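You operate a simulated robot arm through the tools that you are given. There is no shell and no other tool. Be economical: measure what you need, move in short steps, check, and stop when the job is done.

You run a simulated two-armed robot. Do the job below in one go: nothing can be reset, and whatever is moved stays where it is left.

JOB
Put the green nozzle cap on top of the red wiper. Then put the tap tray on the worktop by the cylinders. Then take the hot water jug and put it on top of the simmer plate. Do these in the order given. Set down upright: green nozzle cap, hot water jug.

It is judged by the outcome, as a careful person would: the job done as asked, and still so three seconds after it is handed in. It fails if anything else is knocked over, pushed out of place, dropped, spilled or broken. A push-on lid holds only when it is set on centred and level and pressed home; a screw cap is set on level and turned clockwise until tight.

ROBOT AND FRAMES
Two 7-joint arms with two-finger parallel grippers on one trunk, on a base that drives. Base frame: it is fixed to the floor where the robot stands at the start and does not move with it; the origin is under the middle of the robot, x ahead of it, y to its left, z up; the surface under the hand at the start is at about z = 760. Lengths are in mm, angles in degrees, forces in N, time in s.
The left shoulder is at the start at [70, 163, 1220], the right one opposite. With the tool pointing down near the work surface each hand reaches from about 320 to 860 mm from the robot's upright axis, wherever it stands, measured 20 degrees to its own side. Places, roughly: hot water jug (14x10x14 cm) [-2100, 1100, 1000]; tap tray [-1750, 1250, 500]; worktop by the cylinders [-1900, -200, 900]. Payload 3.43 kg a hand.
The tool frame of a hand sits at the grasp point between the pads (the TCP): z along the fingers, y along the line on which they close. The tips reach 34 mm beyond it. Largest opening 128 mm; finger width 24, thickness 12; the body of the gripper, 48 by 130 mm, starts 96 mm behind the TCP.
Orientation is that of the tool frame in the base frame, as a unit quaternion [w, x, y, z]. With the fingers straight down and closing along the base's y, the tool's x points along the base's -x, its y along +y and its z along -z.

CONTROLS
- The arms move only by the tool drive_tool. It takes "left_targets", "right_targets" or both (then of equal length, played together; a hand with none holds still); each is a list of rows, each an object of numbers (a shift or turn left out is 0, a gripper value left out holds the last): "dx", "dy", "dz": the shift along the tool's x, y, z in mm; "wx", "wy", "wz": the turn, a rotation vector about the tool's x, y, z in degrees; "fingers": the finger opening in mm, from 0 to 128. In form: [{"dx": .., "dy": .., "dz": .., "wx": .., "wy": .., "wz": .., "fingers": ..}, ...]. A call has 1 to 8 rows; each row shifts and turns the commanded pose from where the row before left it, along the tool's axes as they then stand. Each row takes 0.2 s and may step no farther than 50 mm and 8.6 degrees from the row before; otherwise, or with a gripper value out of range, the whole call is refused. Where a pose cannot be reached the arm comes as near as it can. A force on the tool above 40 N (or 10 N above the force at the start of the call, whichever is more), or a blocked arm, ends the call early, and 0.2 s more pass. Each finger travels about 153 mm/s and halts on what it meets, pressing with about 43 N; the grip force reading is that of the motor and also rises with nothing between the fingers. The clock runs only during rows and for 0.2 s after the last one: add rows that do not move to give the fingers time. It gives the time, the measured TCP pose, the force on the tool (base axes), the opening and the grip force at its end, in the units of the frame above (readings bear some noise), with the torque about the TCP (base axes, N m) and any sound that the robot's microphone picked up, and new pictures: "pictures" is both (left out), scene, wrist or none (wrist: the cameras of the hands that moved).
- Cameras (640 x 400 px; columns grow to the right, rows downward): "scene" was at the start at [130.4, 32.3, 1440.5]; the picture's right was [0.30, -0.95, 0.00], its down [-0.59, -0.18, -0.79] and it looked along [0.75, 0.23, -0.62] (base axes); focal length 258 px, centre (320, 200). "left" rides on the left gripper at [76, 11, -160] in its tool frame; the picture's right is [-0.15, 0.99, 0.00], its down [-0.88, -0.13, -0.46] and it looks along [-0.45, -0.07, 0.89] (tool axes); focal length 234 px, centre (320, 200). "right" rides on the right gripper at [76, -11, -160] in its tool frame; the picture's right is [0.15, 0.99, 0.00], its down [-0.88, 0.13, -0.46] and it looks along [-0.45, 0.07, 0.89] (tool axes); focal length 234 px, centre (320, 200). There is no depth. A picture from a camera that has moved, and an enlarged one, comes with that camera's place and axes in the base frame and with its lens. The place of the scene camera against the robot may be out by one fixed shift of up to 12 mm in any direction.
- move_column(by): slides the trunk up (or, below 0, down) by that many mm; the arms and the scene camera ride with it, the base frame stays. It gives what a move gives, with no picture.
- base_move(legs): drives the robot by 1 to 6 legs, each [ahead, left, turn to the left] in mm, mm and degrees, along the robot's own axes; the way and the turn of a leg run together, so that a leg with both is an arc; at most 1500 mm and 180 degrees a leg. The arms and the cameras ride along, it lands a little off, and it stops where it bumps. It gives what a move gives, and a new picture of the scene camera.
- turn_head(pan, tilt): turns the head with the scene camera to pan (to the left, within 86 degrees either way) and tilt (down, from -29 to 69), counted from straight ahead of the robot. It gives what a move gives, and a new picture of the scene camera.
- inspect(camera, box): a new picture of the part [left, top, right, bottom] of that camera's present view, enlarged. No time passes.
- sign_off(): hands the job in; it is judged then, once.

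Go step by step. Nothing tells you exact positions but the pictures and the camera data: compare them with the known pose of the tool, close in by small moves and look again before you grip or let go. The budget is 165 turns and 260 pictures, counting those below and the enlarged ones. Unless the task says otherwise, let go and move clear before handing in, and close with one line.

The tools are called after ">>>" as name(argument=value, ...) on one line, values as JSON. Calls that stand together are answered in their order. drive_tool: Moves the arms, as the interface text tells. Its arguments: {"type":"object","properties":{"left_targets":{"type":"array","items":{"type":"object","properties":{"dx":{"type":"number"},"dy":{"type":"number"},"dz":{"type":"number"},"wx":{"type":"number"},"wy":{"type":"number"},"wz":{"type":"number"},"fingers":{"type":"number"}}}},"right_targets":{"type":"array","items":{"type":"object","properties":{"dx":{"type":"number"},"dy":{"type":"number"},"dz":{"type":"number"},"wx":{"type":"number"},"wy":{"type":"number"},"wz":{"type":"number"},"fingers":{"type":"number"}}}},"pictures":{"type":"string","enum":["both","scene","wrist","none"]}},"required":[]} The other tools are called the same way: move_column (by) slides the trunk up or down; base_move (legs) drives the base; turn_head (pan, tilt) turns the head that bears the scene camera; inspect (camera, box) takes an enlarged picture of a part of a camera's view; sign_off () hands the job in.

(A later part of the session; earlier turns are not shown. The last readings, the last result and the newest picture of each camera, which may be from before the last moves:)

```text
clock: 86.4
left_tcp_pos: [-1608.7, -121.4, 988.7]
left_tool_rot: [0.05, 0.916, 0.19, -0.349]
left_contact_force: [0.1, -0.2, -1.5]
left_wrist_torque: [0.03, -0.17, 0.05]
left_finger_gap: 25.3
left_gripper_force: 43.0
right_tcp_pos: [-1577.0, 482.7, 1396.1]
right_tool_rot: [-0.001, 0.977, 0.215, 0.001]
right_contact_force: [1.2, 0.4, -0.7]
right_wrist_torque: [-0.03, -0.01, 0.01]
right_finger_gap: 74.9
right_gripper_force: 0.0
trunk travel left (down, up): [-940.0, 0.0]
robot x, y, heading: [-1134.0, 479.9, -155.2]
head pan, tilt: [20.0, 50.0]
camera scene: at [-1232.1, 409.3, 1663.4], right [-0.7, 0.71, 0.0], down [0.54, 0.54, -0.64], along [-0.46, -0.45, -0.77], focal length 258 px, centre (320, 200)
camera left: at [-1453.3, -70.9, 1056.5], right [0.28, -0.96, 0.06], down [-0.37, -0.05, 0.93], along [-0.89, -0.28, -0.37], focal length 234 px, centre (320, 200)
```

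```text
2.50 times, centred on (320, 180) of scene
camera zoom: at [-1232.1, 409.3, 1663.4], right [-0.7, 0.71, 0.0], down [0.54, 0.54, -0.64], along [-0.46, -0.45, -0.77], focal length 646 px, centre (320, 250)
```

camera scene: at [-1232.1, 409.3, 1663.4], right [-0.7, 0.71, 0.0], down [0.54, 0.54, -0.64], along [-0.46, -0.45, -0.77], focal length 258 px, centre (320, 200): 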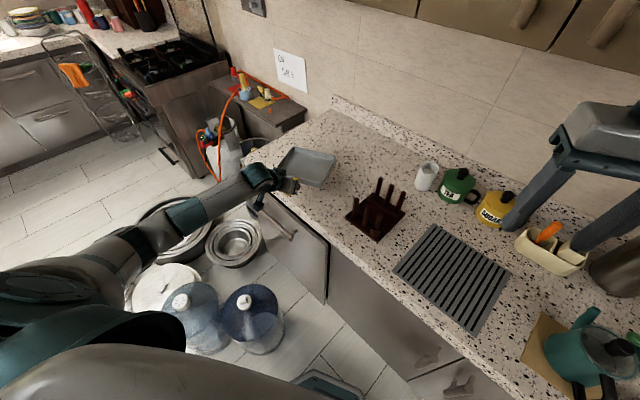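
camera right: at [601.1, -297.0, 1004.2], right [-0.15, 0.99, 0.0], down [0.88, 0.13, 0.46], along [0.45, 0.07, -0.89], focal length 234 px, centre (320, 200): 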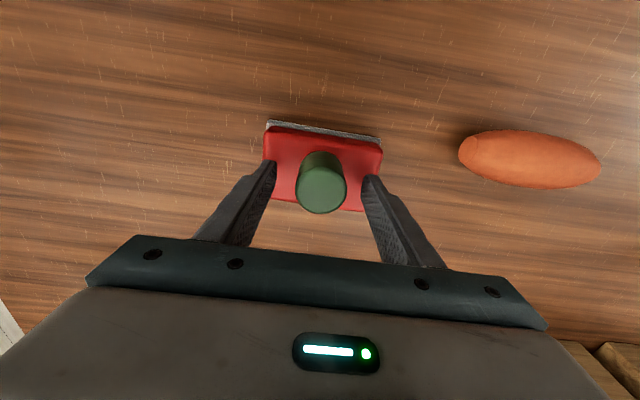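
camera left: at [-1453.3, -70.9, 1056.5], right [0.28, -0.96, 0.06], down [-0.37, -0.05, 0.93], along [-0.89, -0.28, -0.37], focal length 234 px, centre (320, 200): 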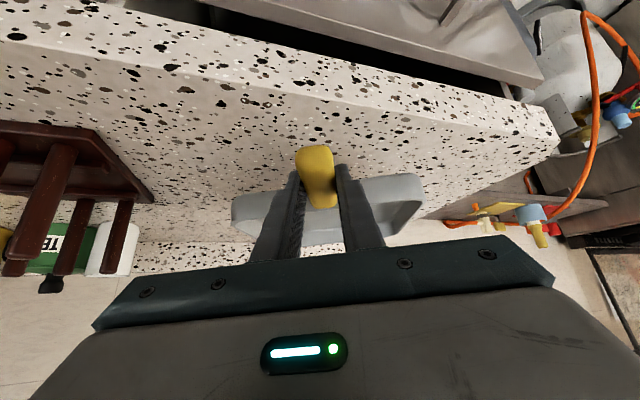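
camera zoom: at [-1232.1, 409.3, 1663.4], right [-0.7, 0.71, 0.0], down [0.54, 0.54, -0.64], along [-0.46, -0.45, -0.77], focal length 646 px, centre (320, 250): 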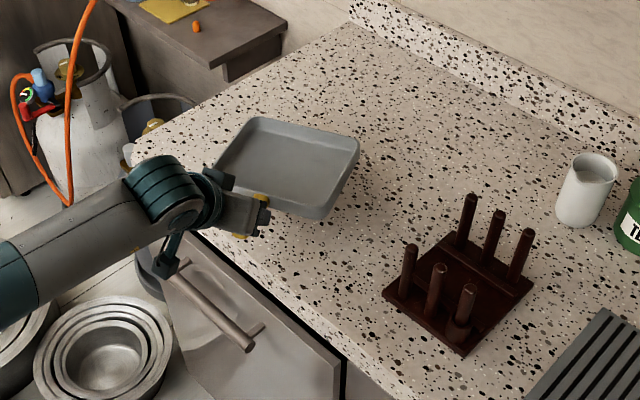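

The tray is over the counter. I'll bring it 40 mm further in and then lower it toward the surface.

>>> drive_tool(left_targets=[{"dx": -29, "dy": -3, "dz": 25.6}, {"dx": 13, "dy": 0.9, "dz": 15}, {"dx": 9, "dy": 0.6, "dz": 10.5}, {"dz": 0}], pictures="both")

>>> inspect(camera="scene", box=[220, 100, 420, 260])

```text
clock: 87.4
left_tcp_pos: [-1646.4, -131.8, 952.5]
left_tool_rot: [0.05, 0.917, 0.19, -0.347]
left_contact_force: [0.0, -0.9, -1.9]
left_wrist_torque: [0.06, -0.18, -0.01]
left_finger_gap: 25.1
left_gripper_force: 43.5
right_tcp_pos: [-1578.5, 484.4, 1394.4]
right_tool_rot: [0.001, 0.977, 0.215, 0.001]
right_contact_force: [0.1, -0.2, 0.1]
right_wrist_torque: [-0.02, -0.01, -0.02]
right_finger_gap: 75.2
right_gripper_force: 0.1
trunk travel left (down, up): [-940.0, 0.0]
robot x, y, heading: [-1126.4, 475.8, -155.2]
head pan, tilt: [20.0, 50.0]
camera scene: at [-1234.1, 409.5, 1663.2], right [-0.7, 0.71, 0.0], down [0.54, 0.54, -0.64], along [-0.46, -0.45, -0.77], focal length 258 px, centre (320, 200)
camera left: at [-1491.3, -81.2, 1020.5], right [0.28, -0.96, 0.06], down [-0.37, -0.05, 0.93], along [-0.89, -0.28, -0.37], focal length 234 px, centre (320, 200)
```

scene: 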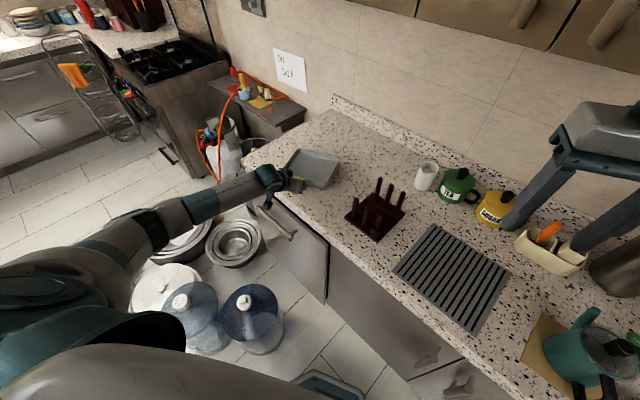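
left: 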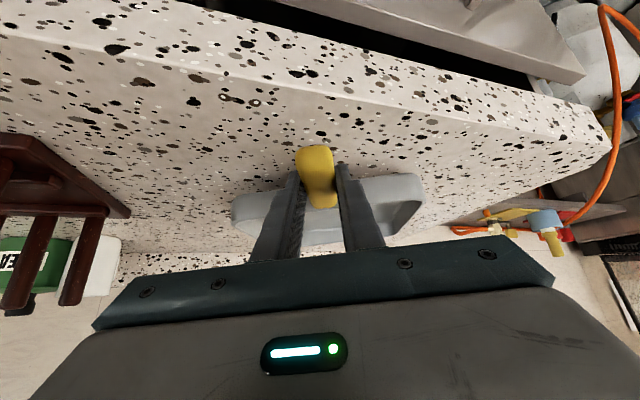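

```text
2.50 times, centred on (320, 180) of scene
camera zoom: at [-1234.1, 409.5, 1663.2], right [-0.7, 0.71, 0.0], down [0.54, 0.54, -0.64], along [-0.46, -0.45, -0.77], focal length 646 px, centre (320, 250)
```

zoom: 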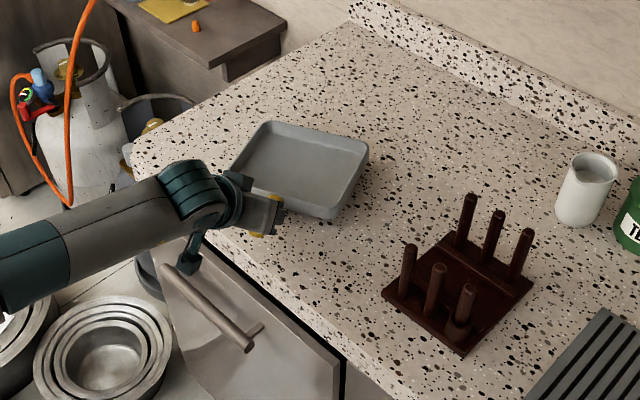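

Now I'll lower it in small steps until it touches.

>>> drive_tool(left_targets=[{"dx": 5.2, "dy": 0.3, "dz": 6}, {"dz": 0}], pictures="none")

>>> drive_tool(left_targets=[{"dx": 3.3, "dy": 0.2, "dz": 3.8}, {"dz": 0}], pictures="none")

>>> drive_tool(left_targets=[{"dx": 2.6, "dy": 0.2, "dz": 3}, {"dz": 0}], pictures="wrist")

>>> inspect(camera="scene", box=[260, 120, 360, 220])

```text
clock: 88.0
left_tcp_pos: [-1646.2, -132.0, 944.5]
left_tool_rot: [0.049, 0.917, 0.188, -0.348]
left_contact_force: [-0.8, 0.1, -2.0]
left_wrist_torque: [0.08, -0.14, -0.01]
left_finger_gap: 25.3
left_gripper_force: 43.0
right_tcp_pos: [-1578.4, 484.4, 1393.9]
right_tool_rot: [-0.001, 0.977, 0.215, 0.001]
right_contact_force: [0.1, -0.3, -0.5]
right_wrist_torque: [-0.02, -0.03, 0.03]
right_finger_gap: 75.2
right_gripper_force: 0.1
trunk travel left (down, up): [-940.0, 0.0]
robot x, y, heading: [-1127.3, 477.4, -155.2]
head pan, tilt: [20.0, 50.0]
```

```text
clock: 88.6
left_tcp_pos: [-1645.5, -131.0, 938.8]
left_tool_rot: [0.05, 0.916, 0.189, -0.349]
left_contact_force: [0.1, -0.4, -1.3]
left_wrist_torque: [0.1, -0.16, 0.0]
left_finger_gap: 25.4
left_gripper_force: 43.1
right_tcp_pos: [-1578.8, 485.6, 1395.2]
right_tool_rot: [0.0, 0.977, 0.214, 0.001]
right_contact_force: [-0.1, -0.5, 0.7]
right_wrist_torque: [-0.01, 0.03, -0.03]
right_finger_gap: 75.0
right_gripper_force: 0.0
trunk travel left (down, up): [-940.0, 0.0]
robot x, y, heading: [-1129.1, 484.4, -155.1]
head pan, tilt: [20.0, 50.0]
```

```text
clock: 89.2
left_tcp_pos: [-1645.1, -131.7, 936.1]
left_tool_rot: [0.051, 0.916, 0.189, -0.349]
left_contact_force: [0.0, 0.1, 2.5]
left_wrist_torque: [-0.44, 0.01, 0.01]
left_finger_gap: 25.3
left_gripper_force: 42.5
right_tcp_pos: [-1577.5, 484.6, 1395.9]
right_tool_rot: [0.0, 0.977, 0.214, 0.0]
right_contact_force: [-0.1, -0.5, -0.3]
right_wrist_torque: [0.01, 0.01, -0.03]
right_finger_gap: 74.8
right_gripper_force: 0.1
trunk travel left (down, up): [-940.0, 0.0]
robot x, y, heading: [-1127.4, 476.5, -155.0]
head pan, tilt: [20.0, 50.0]
camera left: at [-1490.6, -81.4, 1005.0], right [0.28, -0.96, 0.06], down [-0.37, -0.05, 0.93], along [-0.89, -0.28, -0.37], focal length 234 px, centre (320, 200)
```

left: 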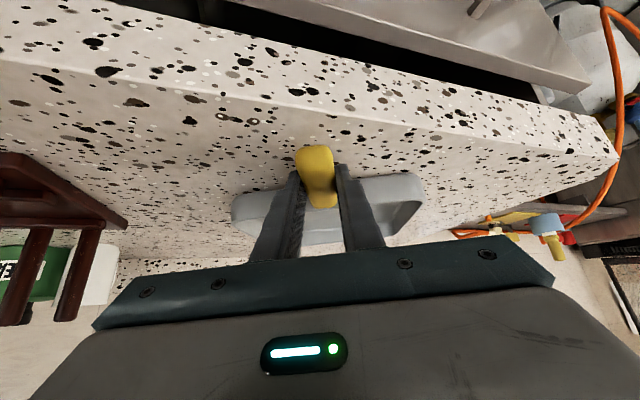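

```text
4.00 times, centred on (310, 170) of scene
camera zoom: at [-1232.4, 410.2, 1663.5], right [-0.7, 0.71, 0.0], down [0.54, 0.54, -0.64], along [-0.46, -0.45, -0.77], focal length 1034 px, centre (360, 320)
```

zoom: 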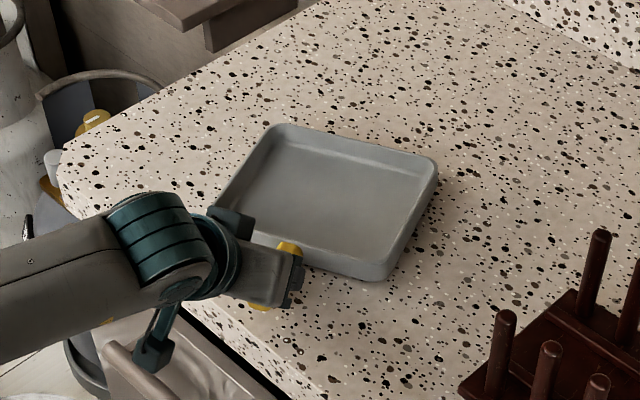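

One edge has touched. I'll settle it about 3 mm more and then open.

>>> drive_tool(left_targets=[{"dx": 1.3, "dz": 1.5}, {"dz": 0}], pictures="none")

>>> drive_tool(left_targets=[{"dx": 1.0, "dz": 1.2}, {"dz": 0}, {"fingers": 32}, {"fingers": 45}, {"fingers": 60}, {"fingers": 60}], pictures="wrist")

>>> inspect(camera="scene", box=[260, 120, 360, 220])

```text
clock: 89.8
left_tcp_pos: [-1646.7, -132.5, 934.3]
left_tool_rot: [0.051, 0.916, 0.189, -0.35]
left_contact_force: [-0.6, -0.7, 7.4]
left_wrist_torque: [-0.91, -0.14, -0.04]
left_finger_gap: 25.4
left_gripper_force: 42.7
right_tcp_pos: [-1578.1, 485.6, 1395.7]
right_tool_rot: [-0.001, 0.977, 0.215, 0.0]
right_contact_force: [0.9, -0.7, 0.1]
right_wrist_torque: [-0.01, 0.0, -0.01]
right_finger_gap: 74.7
right_gripper_force: 0.1
trunk travel left (down, up): [-940.0, 0.0]
robot x, y, heading: [-1126.7, 477.7, -155.4]
head pan, tilt: [20.0, 50.0]
```

```text
clock: 91.2
left_tcp_pos: [-1645.0, -129.0, 934.6]
left_tool_rot: [0.051, 0.916, 0.188, -0.351]
left_contact_force: [-4.0, 12.7, 16.2]
left_wrist_torque: [-0.03, 0.2, -0.12]
left_finger_gap: 51.9
left_gripper_force: 0.0
right_tcp_pos: [-1577.3, 488.2, 1397.0]
right_tool_rot: [0.001, 0.977, 0.214, -0.001]
right_contact_force: [0.3, 0.2, -0.1]
right_wrist_torque: [0.01, 0.03, 0.0]
right_finger_gap: 75.1
right_gripper_force: 0.0
trunk travel left (down, up): [-940.0, 0.0]
robot x, y, heading: [-1127.6, 480.2, -155.3]
head pan, tilt: [20.0, 50.0]
camera left: at [-1490.4, -77.7, 1002.7], right [0.28, -0.96, 0.06], down [-0.37, -0.05, 0.93], along [-0.89, -0.28, -0.37], focal length 234 px, centre (320, 200)
```

left: 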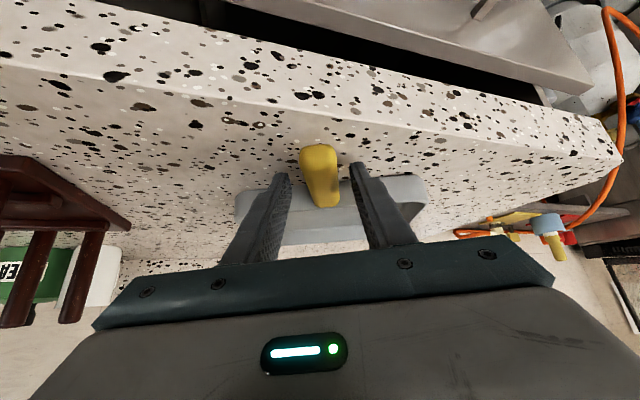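

```text
4.00 times, centred on (310, 170) of scene
camera zoom: at [-1231.3, 414.7, 1663.7], right [-0.7, 0.71, 0.0], down [0.54, 0.54, -0.64], along [-0.46, -0.45, -0.76], focal length 1034 px, centre (360, 320)
```

zoom: 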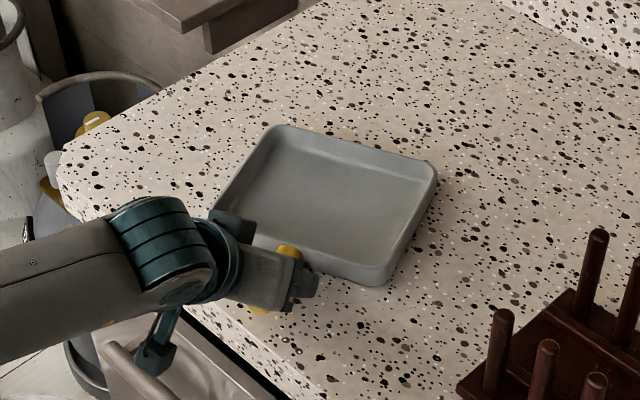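

The tray is down and released. I'll retract along the finger axis and bring the hand upright and tucked.

>>> drive_tool(left_targets=[{"dz": -20, "dx": -5}, {"dz": -40, "dx": -10}, {"dz": -45, "dx": -20}, {"dz": -45, "dx": -20}, {"dz": 0}], pictures="both")

>>> inspect(camera="scene", box=[240, 100, 400, 220])

```text
clock: 92.4
left_tcp_pos: [-1591.8, -112.0, 1081.5]
left_tool_rot: [0.05, 0.917, 0.19, -0.348]
left_contact_force: [0.3, 0.8, -0.3]
left_wrist_torque: [0.04, 0.0, -0.01]
left_finger_gap: 60.0
left_gripper_force: 0.1
right_tcp_pos: [-1578.4, 485.2, 1395.6]
right_tool_rot: [-0.001, 0.977, 0.215, 0.001]
right_contact_force: [-0.6, -0.2, 0.8]
right_wrist_torque: [-0.03, 0.03, -0.01]
right_finger_gap: 75.0
right_gripper_force: 0.1
trunk travel left (down, up): [-940.0, 0.0]
robot x, y, heading: [-1130.5, 479.4, -155.2]
head pan, tilt: [20.0, 50.0]
camera scene: at [-1232.5, 410.0, 1663.4], right [-0.7, 0.71, 0.0], down [0.54, 0.54, -0.64], along [-0.46, -0.45, -0.77], focal length 258 px, centre (320, 200)
camera left: at [-1435.7, -62.0, 1150.4], right [0.28, -0.96, 0.06], down [-0.37, -0.05, 0.93], along [-0.89, -0.28, -0.37], focal length 234 px, centre (320, 200)
```

scene: 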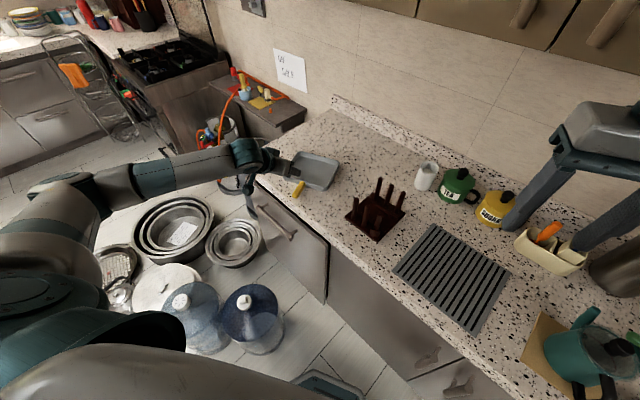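
left: 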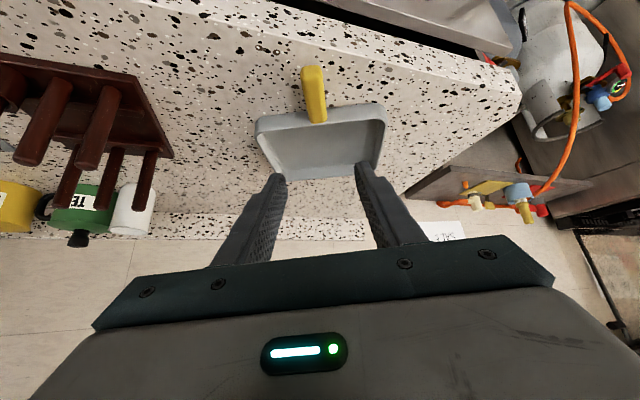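

```text
3.33 times, centred on (320, 160) of scene
camera zoom: at [-1232.5, 410.0, 1663.4], right [-0.7, 0.71, 0.0], down [0.54, 0.54, -0.64], along [-0.46, -0.45, -0.77], focal length 862 px, centre (320, 333)
```

zoom: 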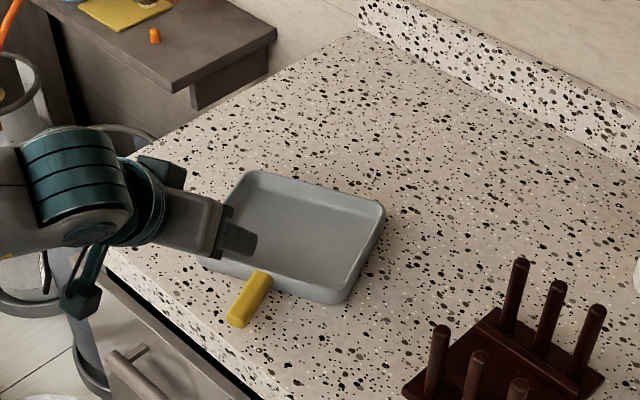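

The tray rests flat on the worktop near the cylinders. Next is the jug, so I'll back away, straighten and tuck the left hand, and head for it.

>>> base_move(legs=[[-350, 0, 0]])

>>> drive_tool(left_targets=[{"wy": 8}, {"wy": 8}, {"wy": 8}, {"wy": 8}, {"wy": 8}, {"dx": 40}, {"dx": 40}, {"dx": 40}], pictures="none")

>>> base_move(legs=[[0, 0, -25], [0, -600, 0]])

>>> turn_head(pan=0, tilt=35)

```text
clock: 94.7
left_tcp_pos: [-1273.1, 29.7, 1079.0]
left_tool_rot: [0.052, 0.916, 0.194, -0.348]
left_contact_force: [-0.3, 0.4, 0.2]
left_wrist_torque: [-0.01, -0.02, 0.01]
left_finger_gap: 60.1
left_gripper_force: 0.0
right_tcp_pos: [-1265.2, 627.7, 1394.8]
right_tool_rot: [-0.001, 0.976, 0.22, 0.002]
right_contact_force: [-0.2, 0.6, 0.5]
right_wrist_torque: [-0.04, -0.01, 0.02]
right_finger_gap: 75.0
right_gripper_force: 0.0
trunk travel left (down, up): [-940.0, 0.0]
robot x, y, heading: [-813.2, 627.3, -154.6]
head pan, tilt: [20.0, 50.0]
camera scene: at [-918.7, 555.1, 1663.1], right [-0.71, 0.7, 0.0], down [0.54, 0.55, -0.64], along [-0.45, -0.46, -0.77], focal length 258 px, centre (320, 200)
```

scene: 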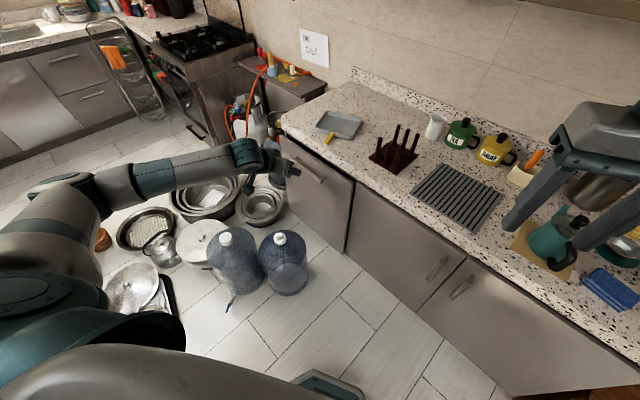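

```text
clock: 96.5
left_tcp_pos: [-1160.3, 78.1, 1078.9]
left_tool_rot: [-0.018, 0.979, 0.2, -0.014]
left_contact_force: [0.2, -1.1, -0.5]
left_wrist_torque: [-0.01, -0.02, 0.01]
left_finger_gap: 60.1
left_gripper_force: 0.1
right_tcp_pos: [-1261.5, 628.4, 1395.2]
right_tool_rot: [0.0, 0.976, 0.219, 0.001]
right_contact_force: [0.1, -0.6, 0.4]
right_wrist_torque: [0.02, -0.01, -0.03]
right_finger_gap: 75.1
right_gripper_force: 0.0
trunk travel left (down, up): [-940.0, 0.0]
robot x, y, heading: [-814.5, 626.6, -154.7]
head pan, tilt: [20.0, 50.0]
```

```text
clock: 101.1
left_tcp_pos: [-1362.8, 868.1, 1077.4]
left_tool_rot: [-0.022, 1.0, -0.016, -0.01]
left_contact_force: [0.2, -0.3, -0.2]
left_wrist_torque: [-0.03, -0.02, 0.01]
left_finger_gap: 60.1
left_gripper_force: 0.1
right_tcp_pos: [-1223.5, 1410.1, 1395.8]
right_tool_rot: [0.0, 1.0, 0.003, 0.001]
right_contact_force: [0.9, 0.1, -1.1]
right_wrist_torque: [-0.02, 0.0, 0.04]
right_finger_gap: 74.8
right_gripper_force: 0.0
trunk travel left (down, up): [-940.0, 0.0]
robot x, y, heading: [-815.6, 1219.6, -179.7]
head pan, tilt: [20.0, 50.0]
camera scene: at [-941.9, 1198.5, 1663.3], right [-0.35, 0.94, 0.0], down [0.72, 0.27, -0.64], along [-0.6, -0.22, -0.77], focal length 258 px, centre (320, 200)
```

scene: 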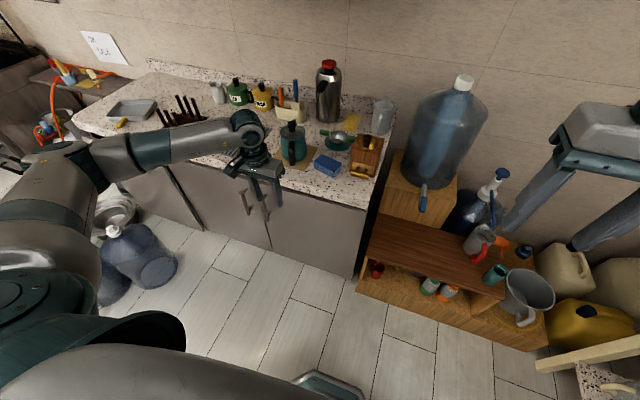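

```text
clock: 102.0
left_tcp_pos: [-1364.6, 871.0, 1078.3]
left_tool_rot: [-0.02, 1.0, -0.017, -0.01]
left_contact_force: [-0.2, 0.4, 0.9]
left_wrist_torque: [0.0, 0.02, -0.02]
left_finger_gap: 59.8
left_gripper_force: 0.1
right_tcp_pos: [-1223.4, 1412.2, 1394.8]
right_tool_rot: [0.0, 1.0, 0.003, 0.001]
right_contact_force: [-0.1, 0.1, -0.1]
right_wrist_torque: [-0.01, 0.0, -0.02]
right_finger_gap: 75.2
right_gripper_force: 0.1
trunk travel left (down, up): [-940.0, 0.0]
robot x, y, heading: [-818.8, 1221.5, -180.0]
head pan, tilt: [0.0, 35.0]
camera scene: at [-957.8, 1227.1, 1685.0], right [-0.01, 1.0, 0.0], down [0.57, 0.0, -0.82], along [-0.82, -0.01, -0.57], focal length 258 px, centre (320, 200)
```

scene: 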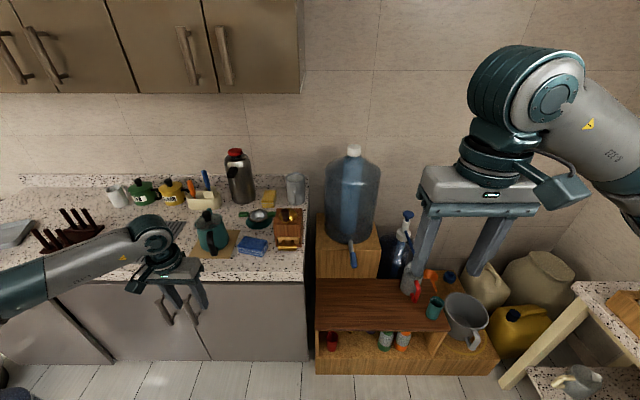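

>>> inspect(camera="scene", box=[190, 140, 390, 280])

>>> inspect(camera="scene", box=[265, 160, 325, 220])

```text
2.86 times, centred on (290, 210) of scene
camera zoom: at [-957.8, 1227.1, 1685.0], right [-0.01, 1.0, 0.0], down [0.57, 0.0, -0.82], along [-0.82, -0.01, -0.57], focal length 739 px, centre (406, 171)
```

zoom: 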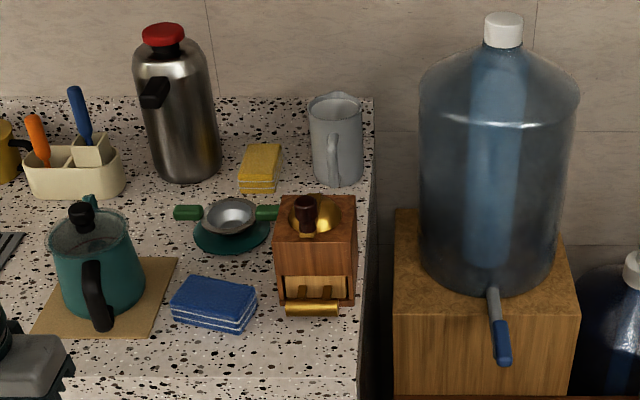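

```text
6.67 times, centred on (295, 190) of scene
camera zoom: at [-957.8, 1227.1, 1685.0], right [-0.01, 1.0, 0.0], down [0.57, 0.0, -0.82], along [-0.82, -0.01, -0.57], focal length 1724 px, centre (487, 267)
```

zoom: 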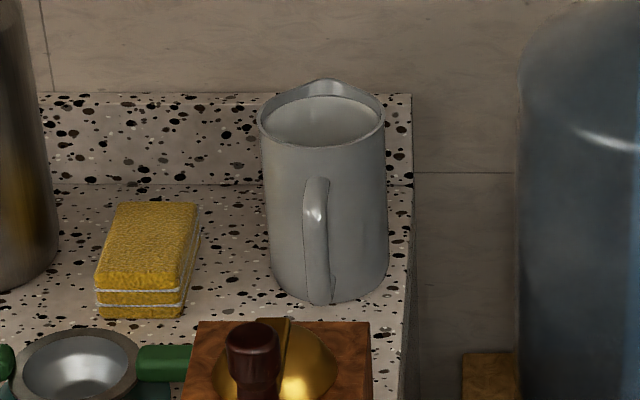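

The gray jug stands at about (-2080, 1090), its rim around z 1040 and its handle toward me. I'll grip it around the body from above with the left hand, so first I level and raise that hand, lower the trunk and drive closer.

>>> drive_tool(left_targets=[{"dz": -45, "wx": -2.4, "wy": 1.2, "wz": -1.9, "fingers": 126}, {"dz": -45}, {"dz": -45}, {"dz": -45}, {"dz": -30}], pictures="none")

>>> move_column(by=-160)

>>> base_move(legs=[[380, -90, 0]])

>>> turn_head(pan=5, tilt=35)

```text
clock: 103.2
left_tcp_pos: [-1362.0, 868.4, 1286.7]
left_tool_rot: [0.001, 1.0, 0.0, 0.001]
left_contact_force: [0.4, 0.0, 0.0]
left_wrist_torque: [-0.01, -0.03, 0.0]
left_finger_gap: 126.0
left_gripper_force: 0.1
right_tcp_pos: [-1224.1, 1412.2, 1396.1]
right_tool_rot: [0.0, 1.0, 0.003, 0.001]
right_contact_force: [0.7, 0.0, 0.1]
right_wrist_torque: [-0.01, 0.01, -0.02]
right_finger_gap: 75.1
right_gripper_force: 0.0
trunk travel left (down, up): [-940.0, 0.0]
robot x, y, heading: [-817.0, 1216.5, -179.8]
head pan, tilt: [0.0, 35.0]
```

```text
clock: 105.0
left_tcp_pos: [-1363.1, 868.5, 1128.0]
left_tool_rot: [0.001, 1.0, 0.0, 0.0]
left_contact_force: [0.6, -0.2, -0.4]
left_wrist_torque: [-0.01, -0.02, 0.0]
left_finger_gap: 126.0
left_gripper_force: 0.0
right_tcp_pos: [-1221.7, 1412.3, 1234.2]
right_tool_rot: [0.0, 1.0, 0.002, 0.001]
right_contact_force: [0.5, 0.8, 0.0]
right_wrist_torque: [0.01, 0.0, -0.03]
right_finger_gap: 75.1
right_gripper_force: 0.2
trunk travel left (down, up): [-780.0, 160.0]
robot x, y, heading: [-814.4, 1223.2, -179.3]
head pan, tilt: [0.0, 35.0]
```

```text
clock: 107.4
left_tcp_pos: [-1741.2, 957.5, 1126.7]
left_tool_rot: [0.002, 1.0, -0.002, -0.001]
left_contact_force: [0.6, -0.3, 0.4]
left_wrist_torque: [0.03, 0.03, 0.0]
left_finger_gap: 125.9
left_gripper_force: 0.1
right_tcp_pos: [-1601.2, 1501.5, 1235.4]
right_tool_rot: [-0.001, 1.0, 0.001, 0.001]
right_contact_force: [-0.5, -0.6, -0.9]
right_wrist_torque: [-0.02, 0.04, 0.02]
right_finger_gap: 74.9
right_gripper_force: 0.0
trunk travel left (down, up): [-780.0, 160.0]
robot x, y, heading: [-1196.0, 1306.7, -180.0]
head pan, tilt: [0.0, 35.0]
camera scene: at [-1336.6, 1315.8, 1525.2], right [0.0, 1.0, 0.0], down [0.57, 0.0, -0.82], along [-0.82, 0.0, -0.57], focal length 258 px, centre (320, 200)
```

scene: 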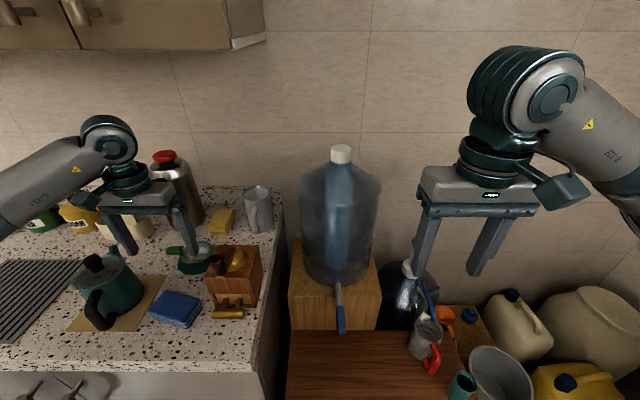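

```text
clock: 108.1
left_tcp_pos: [-1742.3, 957.4, 1126.2]
left_tool_rot: [0.0, 1.0, -0.001, 0.001]
left_contact_force: [-0.5, 0.6, 0.2]
left_wrist_torque: [0.04, 0.01, -0.01]
left_finger_gap: 126.0
left_gripper_force: 0.1
right_tcp_pos: [-1602.6, 1501.4, 1235.3]
right_tool_rot: [0.0, 1.0, 0.002, 0.002]
right_contact_force: [-0.4, -0.4, 0.0]
right_wrist_torque: [0.01, 0.01, 0.0]
right_finger_gap: 75.0
right_gripper_force: 0.1
trunk travel left (down, up): [-780.0, 160.0]
robot x, y, heading: [-1194.4, 1307.4, -179.7]
head pan, tilt: [5.0, 35.0]
camera scene: at [-1337.7, 1308.5, 1525.0], right [-0.09, 1.0, 0.0], down [0.57, 0.05, -0.82], along [-0.82, -0.07, -0.57], focal length 258 px, centre (320, 200)
```

scene: 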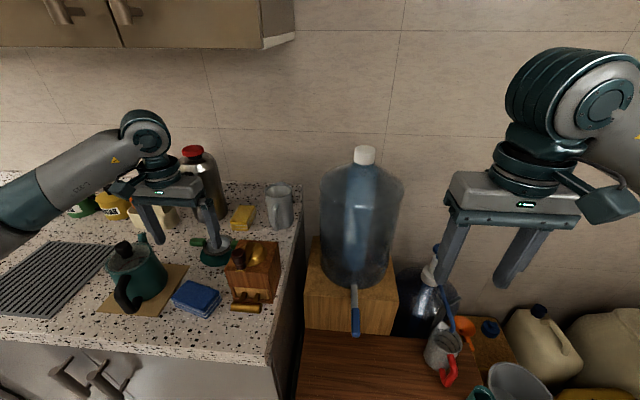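

The jug is near (-2090, 1100). I'll move the left hand toward it at a safe height and look through the wrist camera.

>>> drive_tool(left_targets=[{"dx": -36, "dy": -24}, {"dx": -36, "dy": -24}, {"dx": -36, "dy": -24}, {"dx": -36, "dy": -24}, {"dx": -36, "dy": -24}, {"dx": -36, "dy": -23}, {"dz": 0}], pictures="both")

```text
clock: 109.7
left_tcp_pos: [-1957.7, 1099.7, 1127.1]
left_tool_rot: [0.0, 1.0, 0.0, 0.0]
left_contact_force: [0.2, -0.7, -0.7]
left_wrist_torque: [0.03, 0.01, 0.02]
left_finger_gap: 126.0
left_gripper_force: 0.0
right_tcp_pos: [-1601.0, 1501.5, 1234.7]
right_tool_rot: [0.0, 1.0, 0.002, 0.001]
right_contact_force: [0.1, -0.2, 0.3]
right_wrist_torque: [0.02, 0.01, -0.03]
right_finger_gap: 74.8
right_gripper_force: 0.1
trunk travel left (down, up): [-780.0, 160.0]
robot x, y, heading: [-1196.4, 1309.7, -180.0]
head pan, tilt: [5.0, 35.0]
camera scene: at [-1336.7, 1307.2, 1525.1], right [-0.09, 1.0, 0.0], down [0.57, 0.05, -0.82], along [-0.82, -0.07, -0.57], focal length 258 px, centre (320, 200)
camera left: at [-1882.0, 1089.6, 1285.1], right [-0.15, -0.99, 0.0], down [-0.88, 0.13, 0.46], along [-0.45, 0.07, -0.89], focal length 234 px, centre (320, 200)
```

scene: 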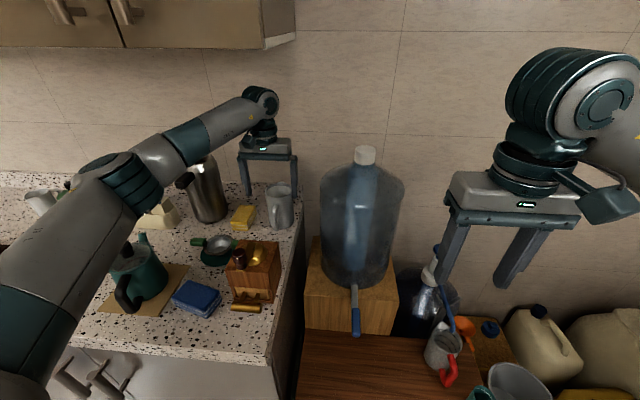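
left: 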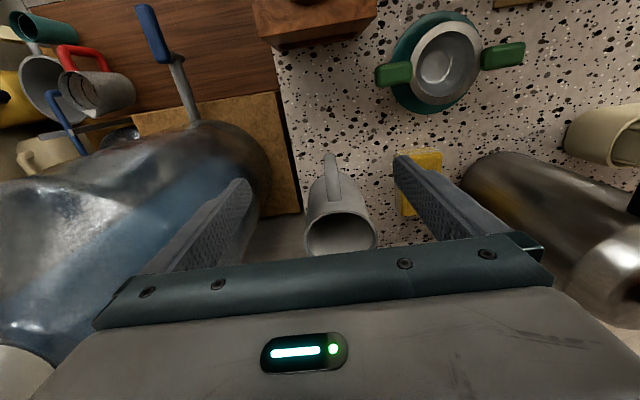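

The jug sits between the fingers' lines, rim centre about (-2060, 1091). I'll move 60 mm closer and look again.

>>> drive_tool(left_targets=[{"dx": -30, "dy": 4}, {"dx": -30, "dy": 4}, {"dz": 0}], pictures="wrist")

>>> inspect(camera="left", box=[250, 120, 420, 260])

>>> inspect(camera="scene", box=[210, 80, 330, 240])

```text
clock: 110.5
left_tcp_pos: [-2018.0, 1092.8, 1128.3]
left_tool_rot: [0.0, 1.0, -0.001, 0.0]
left_contact_force: [0.2, 0.0, 0.1]
left_wrist_torque: [0.01, 0.02, 0.02]
left_finger_gap: 126.1
left_gripper_force: 0.2
right_tcp_pos: [-1602.1, 1501.2, 1236.2]
right_tool_rot: [0.0, 1.0, 0.003, -0.001]
right_contact_force: [1.0, 0.2, 0.0]
right_wrist_torque: [0.04, -0.01, 0.01]
right_finger_gap: 74.7
right_gripper_force: 0.0
trunk travel left (down, up): [-780.0, 160.0]
robot x, y, heading: [-1199.3, 1309.4, -180.0]
head pan, tilt: [5.0, 35.0]
camera left: at [-1941.8, 1082.3, 1285.8], right [-0.15, -0.99, 0.0], down [-0.88, 0.13, 0.46], along [-0.45, 0.07, -0.89], focal length 234 px, centre (320, 200)
```

left: 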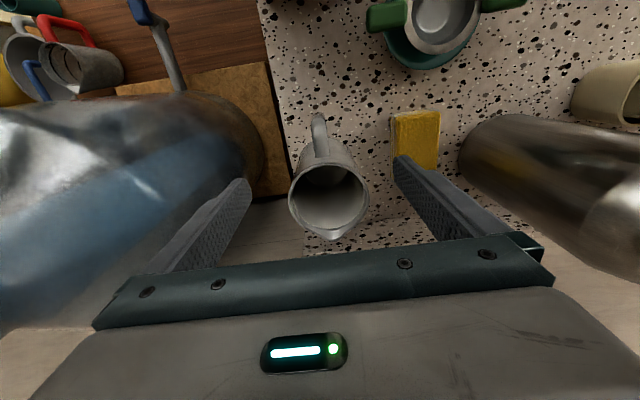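

```text
2.86 times, centred on (335, 190) of left
camera zoom: at [-1941.8, 1082.3, 1285.8], right [-0.15, -0.99, 0.0], down [-0.88, 0.13, 0.46], along [-0.45, 0.07, -0.89], focal length 669 px, centre (277, 229)
```

zoom: 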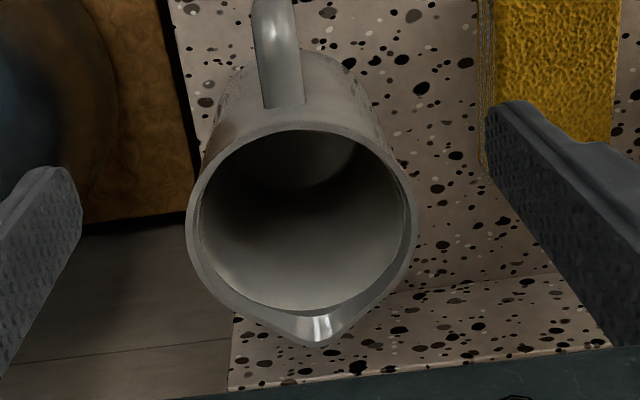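

```text
2.50 times, centred on (270, 160) of scene
camera zoom: at [-1336.4, 1307.1, 1525.2], right [-0.09, 1.0, 0.0], down [0.57, 0.05, -0.82], along [-0.82, -0.07, -0.57], focal length 646 px, centre (445, 300)
```

zoom: 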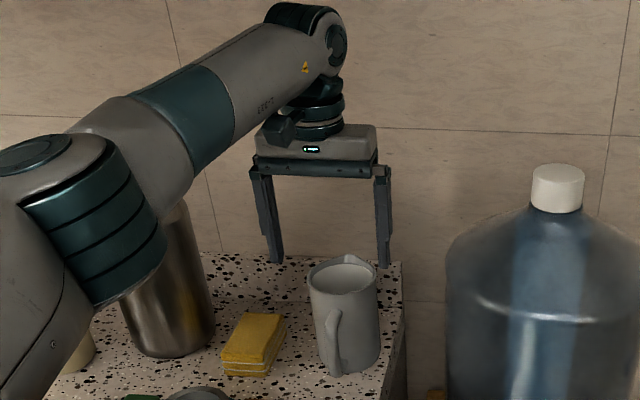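

The rim centre is at about (-2066, 1091) and roughly 93 mm across, which fits between the fingers. It's near the reach limit, so I'll drive 60 mm closer, since the counter edge at x≈-1600 still leaves room.

>>> drive_tool(left_targets=[{"dx": 30}, {"dx": 30}], pictures="none")

>>> base_move(legs=[[60, 0, 0]])

>>> drive_tool(left_targets=[{"dx": -24}, {"dx": -24}, {"dz": 0}], pictures="wrist")

>>> inspect(camera="left", box=[250, 100, 420, 240])

```text
clock: 111.1
left_tcp_pos: [-1957.9, 1092.9, 1129.0]
left_tool_rot: [0.001, 1.0, -0.001, 0.0]
left_contact_force: [0.4, -0.4, -0.4]
left_wrist_torque: [0.0, 0.04, -0.01]
left_finger_gap: 125.7
left_gripper_force: 0.2
right_tcp_pos: [-1601.4, 1500.9, 1236.4]
right_tool_rot: [-0.001, 1.0, 0.002, -0.001]
right_contact_force: [0.8, -0.2, -0.4]
right_wrist_torque: [0.03, 0.04, -0.04]
right_finger_gap: 75.0
right_gripper_force: 0.1
trunk travel left (down, up): [-780.0, 160.0]
robot x, y, heading: [-1196.8, 1308.1, -179.7]
head pan, tilt: [5.0, 35.0]
```

```text
clock: 112.1
left_tcp_pos: [-2016.6, 1095.3, 1130.8]
left_tool_rot: [0.001, 1.0, -0.001, -0.002]
left_contact_force: [0.0, 0.3, -0.8]
left_wrist_torque: [-0.02, 0.02, -0.02]
left_finger_gap: 125.8
left_gripper_force: 0.1
right_tcp_pos: [-1658.3, 1502.4, 1237.7]
right_tool_rot: [0.0, 1.0, 0.001, -0.002]
right_contact_force: [-0.3, 0.4, -0.5]
right_wrist_torque: [-0.02, 0.07, -0.01]
right_finger_gap: 75.2
right_gripper_force: 0.2
trunk travel left (down, up): [-780.0, 160.0]
robot x, y, heading: [-1256.3, 1310.2, -179.7]
head pan, tilt: [5.0, 35.0]
camera scene: at [-1392.5, 1308.4, 1525.8], right [-0.09, 1.0, 0.0], down [0.57, 0.05, -0.82], along [-0.82, -0.07, -0.57], focal length 258 px, centre (320, 200)
```

scene: 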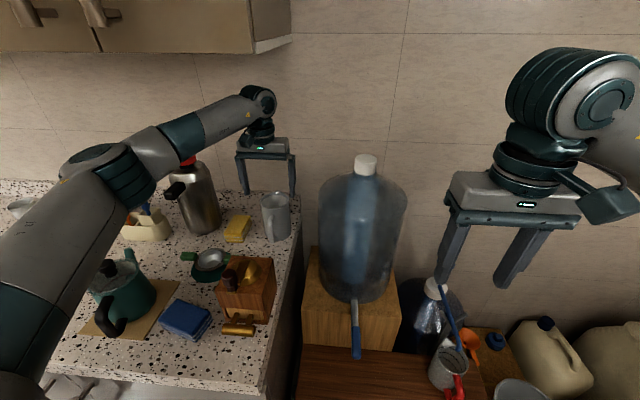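

```text
clock: 112.9
left_tcp_pos: [-2068.3, 1094.1, 1127.6]
left_tool_rot: [0.0, 1.0, -0.001, 0.001]
left_contact_force: [0.0, 0.2, 0.3]
left_wrist_torque: [0.0, -0.01, -0.02]
left_finger_gap: 126.2
left_gripper_force: 0.0
right_tcp_pos: [-1664.1, 1500.3, 1236.3]
right_tool_rot: [0.0, 1.0, 0.003, 0.0]
right_contact_force: [0.8, -0.6, -0.5]
right_wrist_torque: [-0.01, -0.01, 0.04]
right_finger_gap: 74.8
right_gripper_force: 0.1
trunk travel left (down, up): [-780.0, 160.0]
robot x, y, heading: [-1255.4, 1310.6, -179.9]
head pan, tilt: [5.0, 35.0]
camera left: at [-1992.9, 1083.7, 1286.3], right [-0.15, -0.99, 0.0], down [-0.88, 0.13, 0.45], along [-0.45, 0.07, -0.89], focal length 234 px, centre (320, 200)
```

left: 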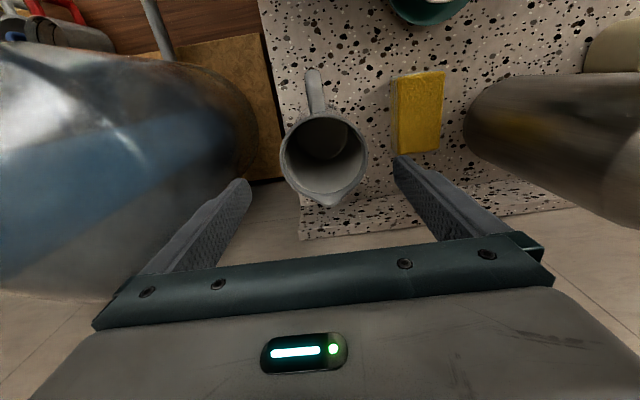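

```text
2.86 times, centred on (335, 170) of left
camera zoom: at [-1992.9, 1083.7, 1286.3], right [-0.15, -0.99, 0.0], down [-0.88, 0.13, 0.45], along [-0.45, 0.07, -0.89], focal length 669 px, centre (277, 286)
```

zoom: 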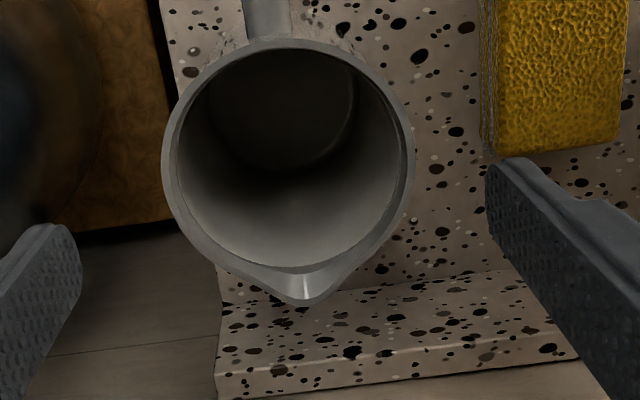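

The jug is empty and the rim centre is confirmed at (-2067, 1091, 1032). I'll centre and descend around it.

>>> drive_tool(left_targets=[{"dy": 3, "dz": 30}, {"dz": 30}, {"dz": 30}, {"dz": 0}], pictures="wrist")

>>> inspect(camera="scene", box=[210, 80, 330, 260])

```text
clock: 113.9
left_tcp_pos: [-2068.1, 1090.9, 1037.6]
left_tool_rot: [0.001, 1.0, 0.0, -0.001]
left_contact_force: [0.0, 0.2, -0.5]
left_wrist_torque: [0.0, -0.01, 0.01]
left_finger_gap: 125.8
left_gripper_force: 0.0
right_tcp_pos: [-1662.5, 1502.2, 1236.0]
right_tool_rot: [0.0, 1.0, 0.002, 0.0]
right_contact_force: [-0.5, 0.2, -0.4]
right_wrist_torque: [0.0, -0.02, -0.01]
right_finger_gap: 75.0
right_gripper_force: 0.0
trunk travel left (down, up): [-780.0, 160.0]
robot x, y, heading: [-1255.2, 1313.8, -179.7]
head pan, tilt: [5.0, 35.0]
camera left: at [-1992.7, 1081.3, 1196.3], right [-0.15, -0.99, 0.0], down [-0.88, 0.13, 0.46], along [-0.45, 0.07, -0.89], focal length 234 px, centre (320, 200)
```

left: 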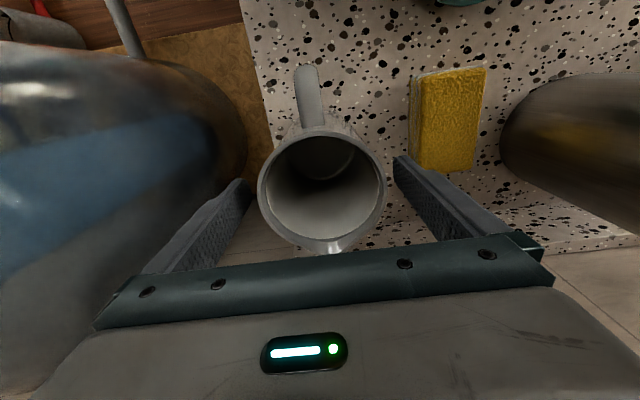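

```text
2.22 times, centred on (270, 170) of scene
camera zoom: at [-1397.8, 1308.5, 1525.1], right [-0.09, 1.0, 0.0], down [0.57, 0.05, -0.82], along [-0.82, -0.07, -0.57], focal length 575 px, centre (431, 267)
```

zoom: 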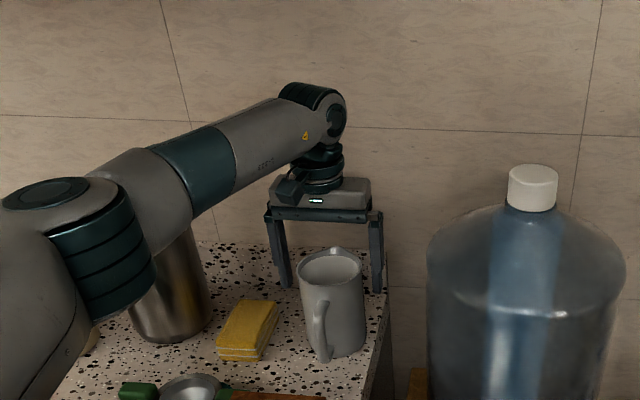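

Alignment is good. I'll descend another 62 mm and grip.

>>> drive_tool(left_targets=[{"dz": 25}, {"dz": 25}, {"dz": 12}, {"dz": 0}], pictures="wrist")

>>> drive_tool(left_targets=[{"fingers": 112}, {"fingers": 100}, {"fingers": 85}, {"fingers": 80}, {"fingers": 80}], pictures="wrist")

```text
clock: 114.9
left_tcp_pos: [-2069.5, 1091.9, 975.1]
left_tool_rot: [0.001, 1.0, -0.002, 0.0]
left_contact_force: [0.7, -0.2, 0.2]
left_wrist_torque: [-0.01, 0.0, 0.0]
left_finger_gap: 126.0
left_gripper_force: 0.1
right_tcp_pos: [-1663.0, 1501.4, 1236.0]
right_tool_rot: [0.0, 1.0, 0.003, 0.0]
right_contact_force: [0.1, 0.9, -0.3]
right_wrist_torque: [0.0, 0.0, 0.0]
right_finger_gap: 74.9
right_gripper_force: 0.0
trunk travel left (down, up): [-780.0, 160.0]
robot x, y, heading: [-1257.2, 1308.1, -179.7]
head pan, tilt: [5.0, 35.0]
camera left: at [-1993.4, 1081.1, 1134.0], right [-0.15, -0.99, 0.0], down [-0.88, 0.13, 0.46], along [-0.45, 0.07, -0.89], focal length 234 px, centre (320, 200)
```

left: 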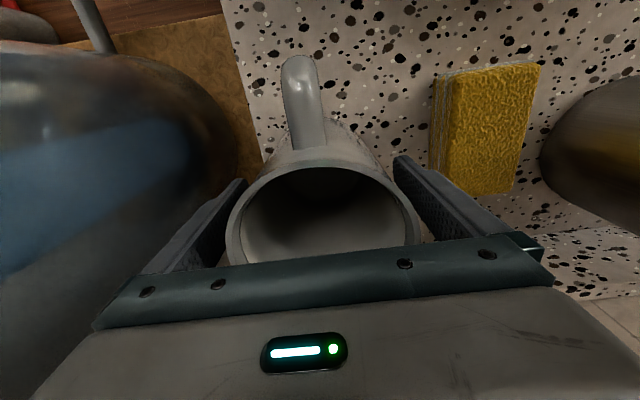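

```text
clock: 116.1
left_tcp_pos: [-2070.1, 1090.7, 976.4]
left_tool_rot: [0.002, 1.0, -0.002, 0.0]
left_contact_force: [0.2, -1.5, 0.5]
left_wrist_torque: [0.06, 0.05, -0.01]
left_finger_gap: 91.1
left_gripper_force: 43.0
right_tcp_pos: [-1663.8, 1502.3, 1235.1]
right_tool_rot: [0.0, 1.0, 0.001, 0.0]
right_contact_force: [-0.3, -0.5, 0.5]
right_wrist_torque: [0.0, 0.0, 0.04]
right_finger_gap: 74.8
right_gripper_force: 0.1
trunk travel left (down, up): [-780.0, 160.0]
robot x, y, heading: [-1254.6, 1311.3, -179.8]
head pan, tilt: [5.0, 35.0]
camera left: at [-1993.4, 1080.7, 1134.4], right [-0.15, -0.99, 0.0], down [-0.88, 0.13, 0.46], along [-0.45, 0.07, -0.89], focal length 234 px, centre (320, 200)
```

left: 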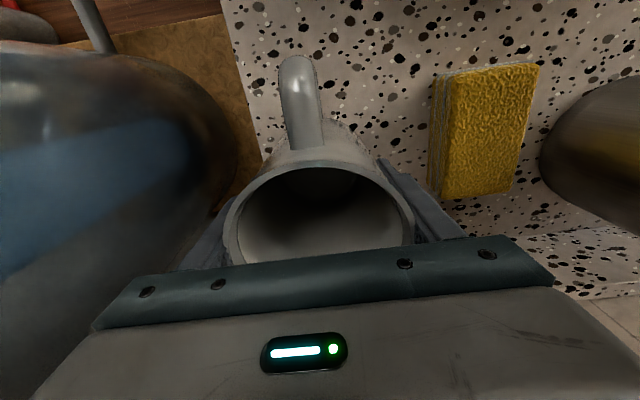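

The jug is gripped at 91 mm. I'll lift a little and check the hold.

>>> drive_tool(left_targets=[{"dz": -8}, {"dz": -12}, {"dz": -20}, {"dz": 0}], pictures="scene")

>>> inspect(camera="scene", box=[210, 130, 330, 330])

```text
clock: 117.1
left_tcp_pos: [-2069.3, 1091.5, 1014.9]
left_tool_rot: [0.0, 1.0, 0.0, 0.001]
left_contact_force: [0.2, -0.7, -3.1]
left_wrist_torque: [0.02, -0.04, 0.03]
left_finger_gap: 90.8
left_gripper_force: 43.1
right_tcp_pos: [-1663.5, 1501.0, 1235.8]
right_tool_rot: [0.0, 1.0, 0.003, 0.001]
right_contact_force: [0.2, 0.5, 0.8]
right_wrist_torque: [-0.02, 0.02, 0.02]
right_finger_gap: 75.1
right_gripper_force: 0.1
trunk travel left (down, up): [-780.0, 160.0]
robot x, y, heading: [-1259.1, 1310.7, -179.5]
head pan, tilt: [5.0, 35.0]
camera scene: at [-1398.6, 1308.1, 1525.0], right [-0.09, 1.0, 0.0], down [0.57, 0.05, -0.82], along [-0.82, -0.07, -0.57], focal length 258 px, centre (320, 200)
```

scene: 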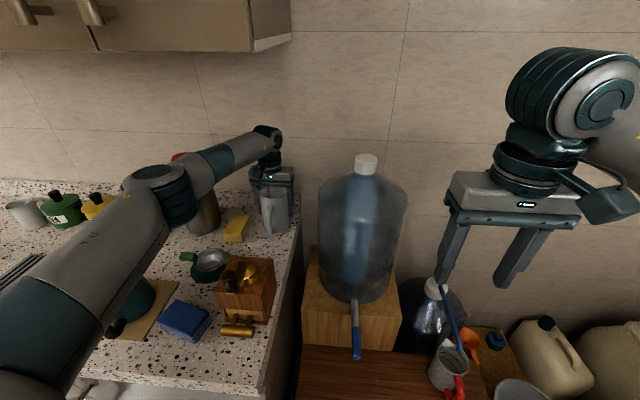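

```text
2.00 times, centred on (270, 230) of scene
camera zoom: at [-1398.6, 1308.1, 1525.0], right [-0.09, 1.0, 0.0], down [0.57, 0.05, -0.82], along [-0.82, -0.07, -0.57], focal length 517 px, centre (420, 140)
```

zoom: 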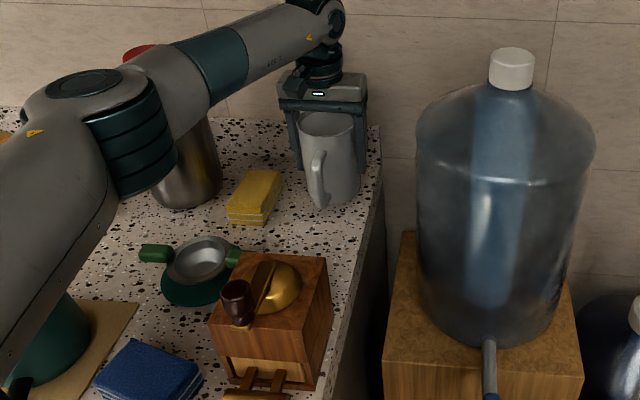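

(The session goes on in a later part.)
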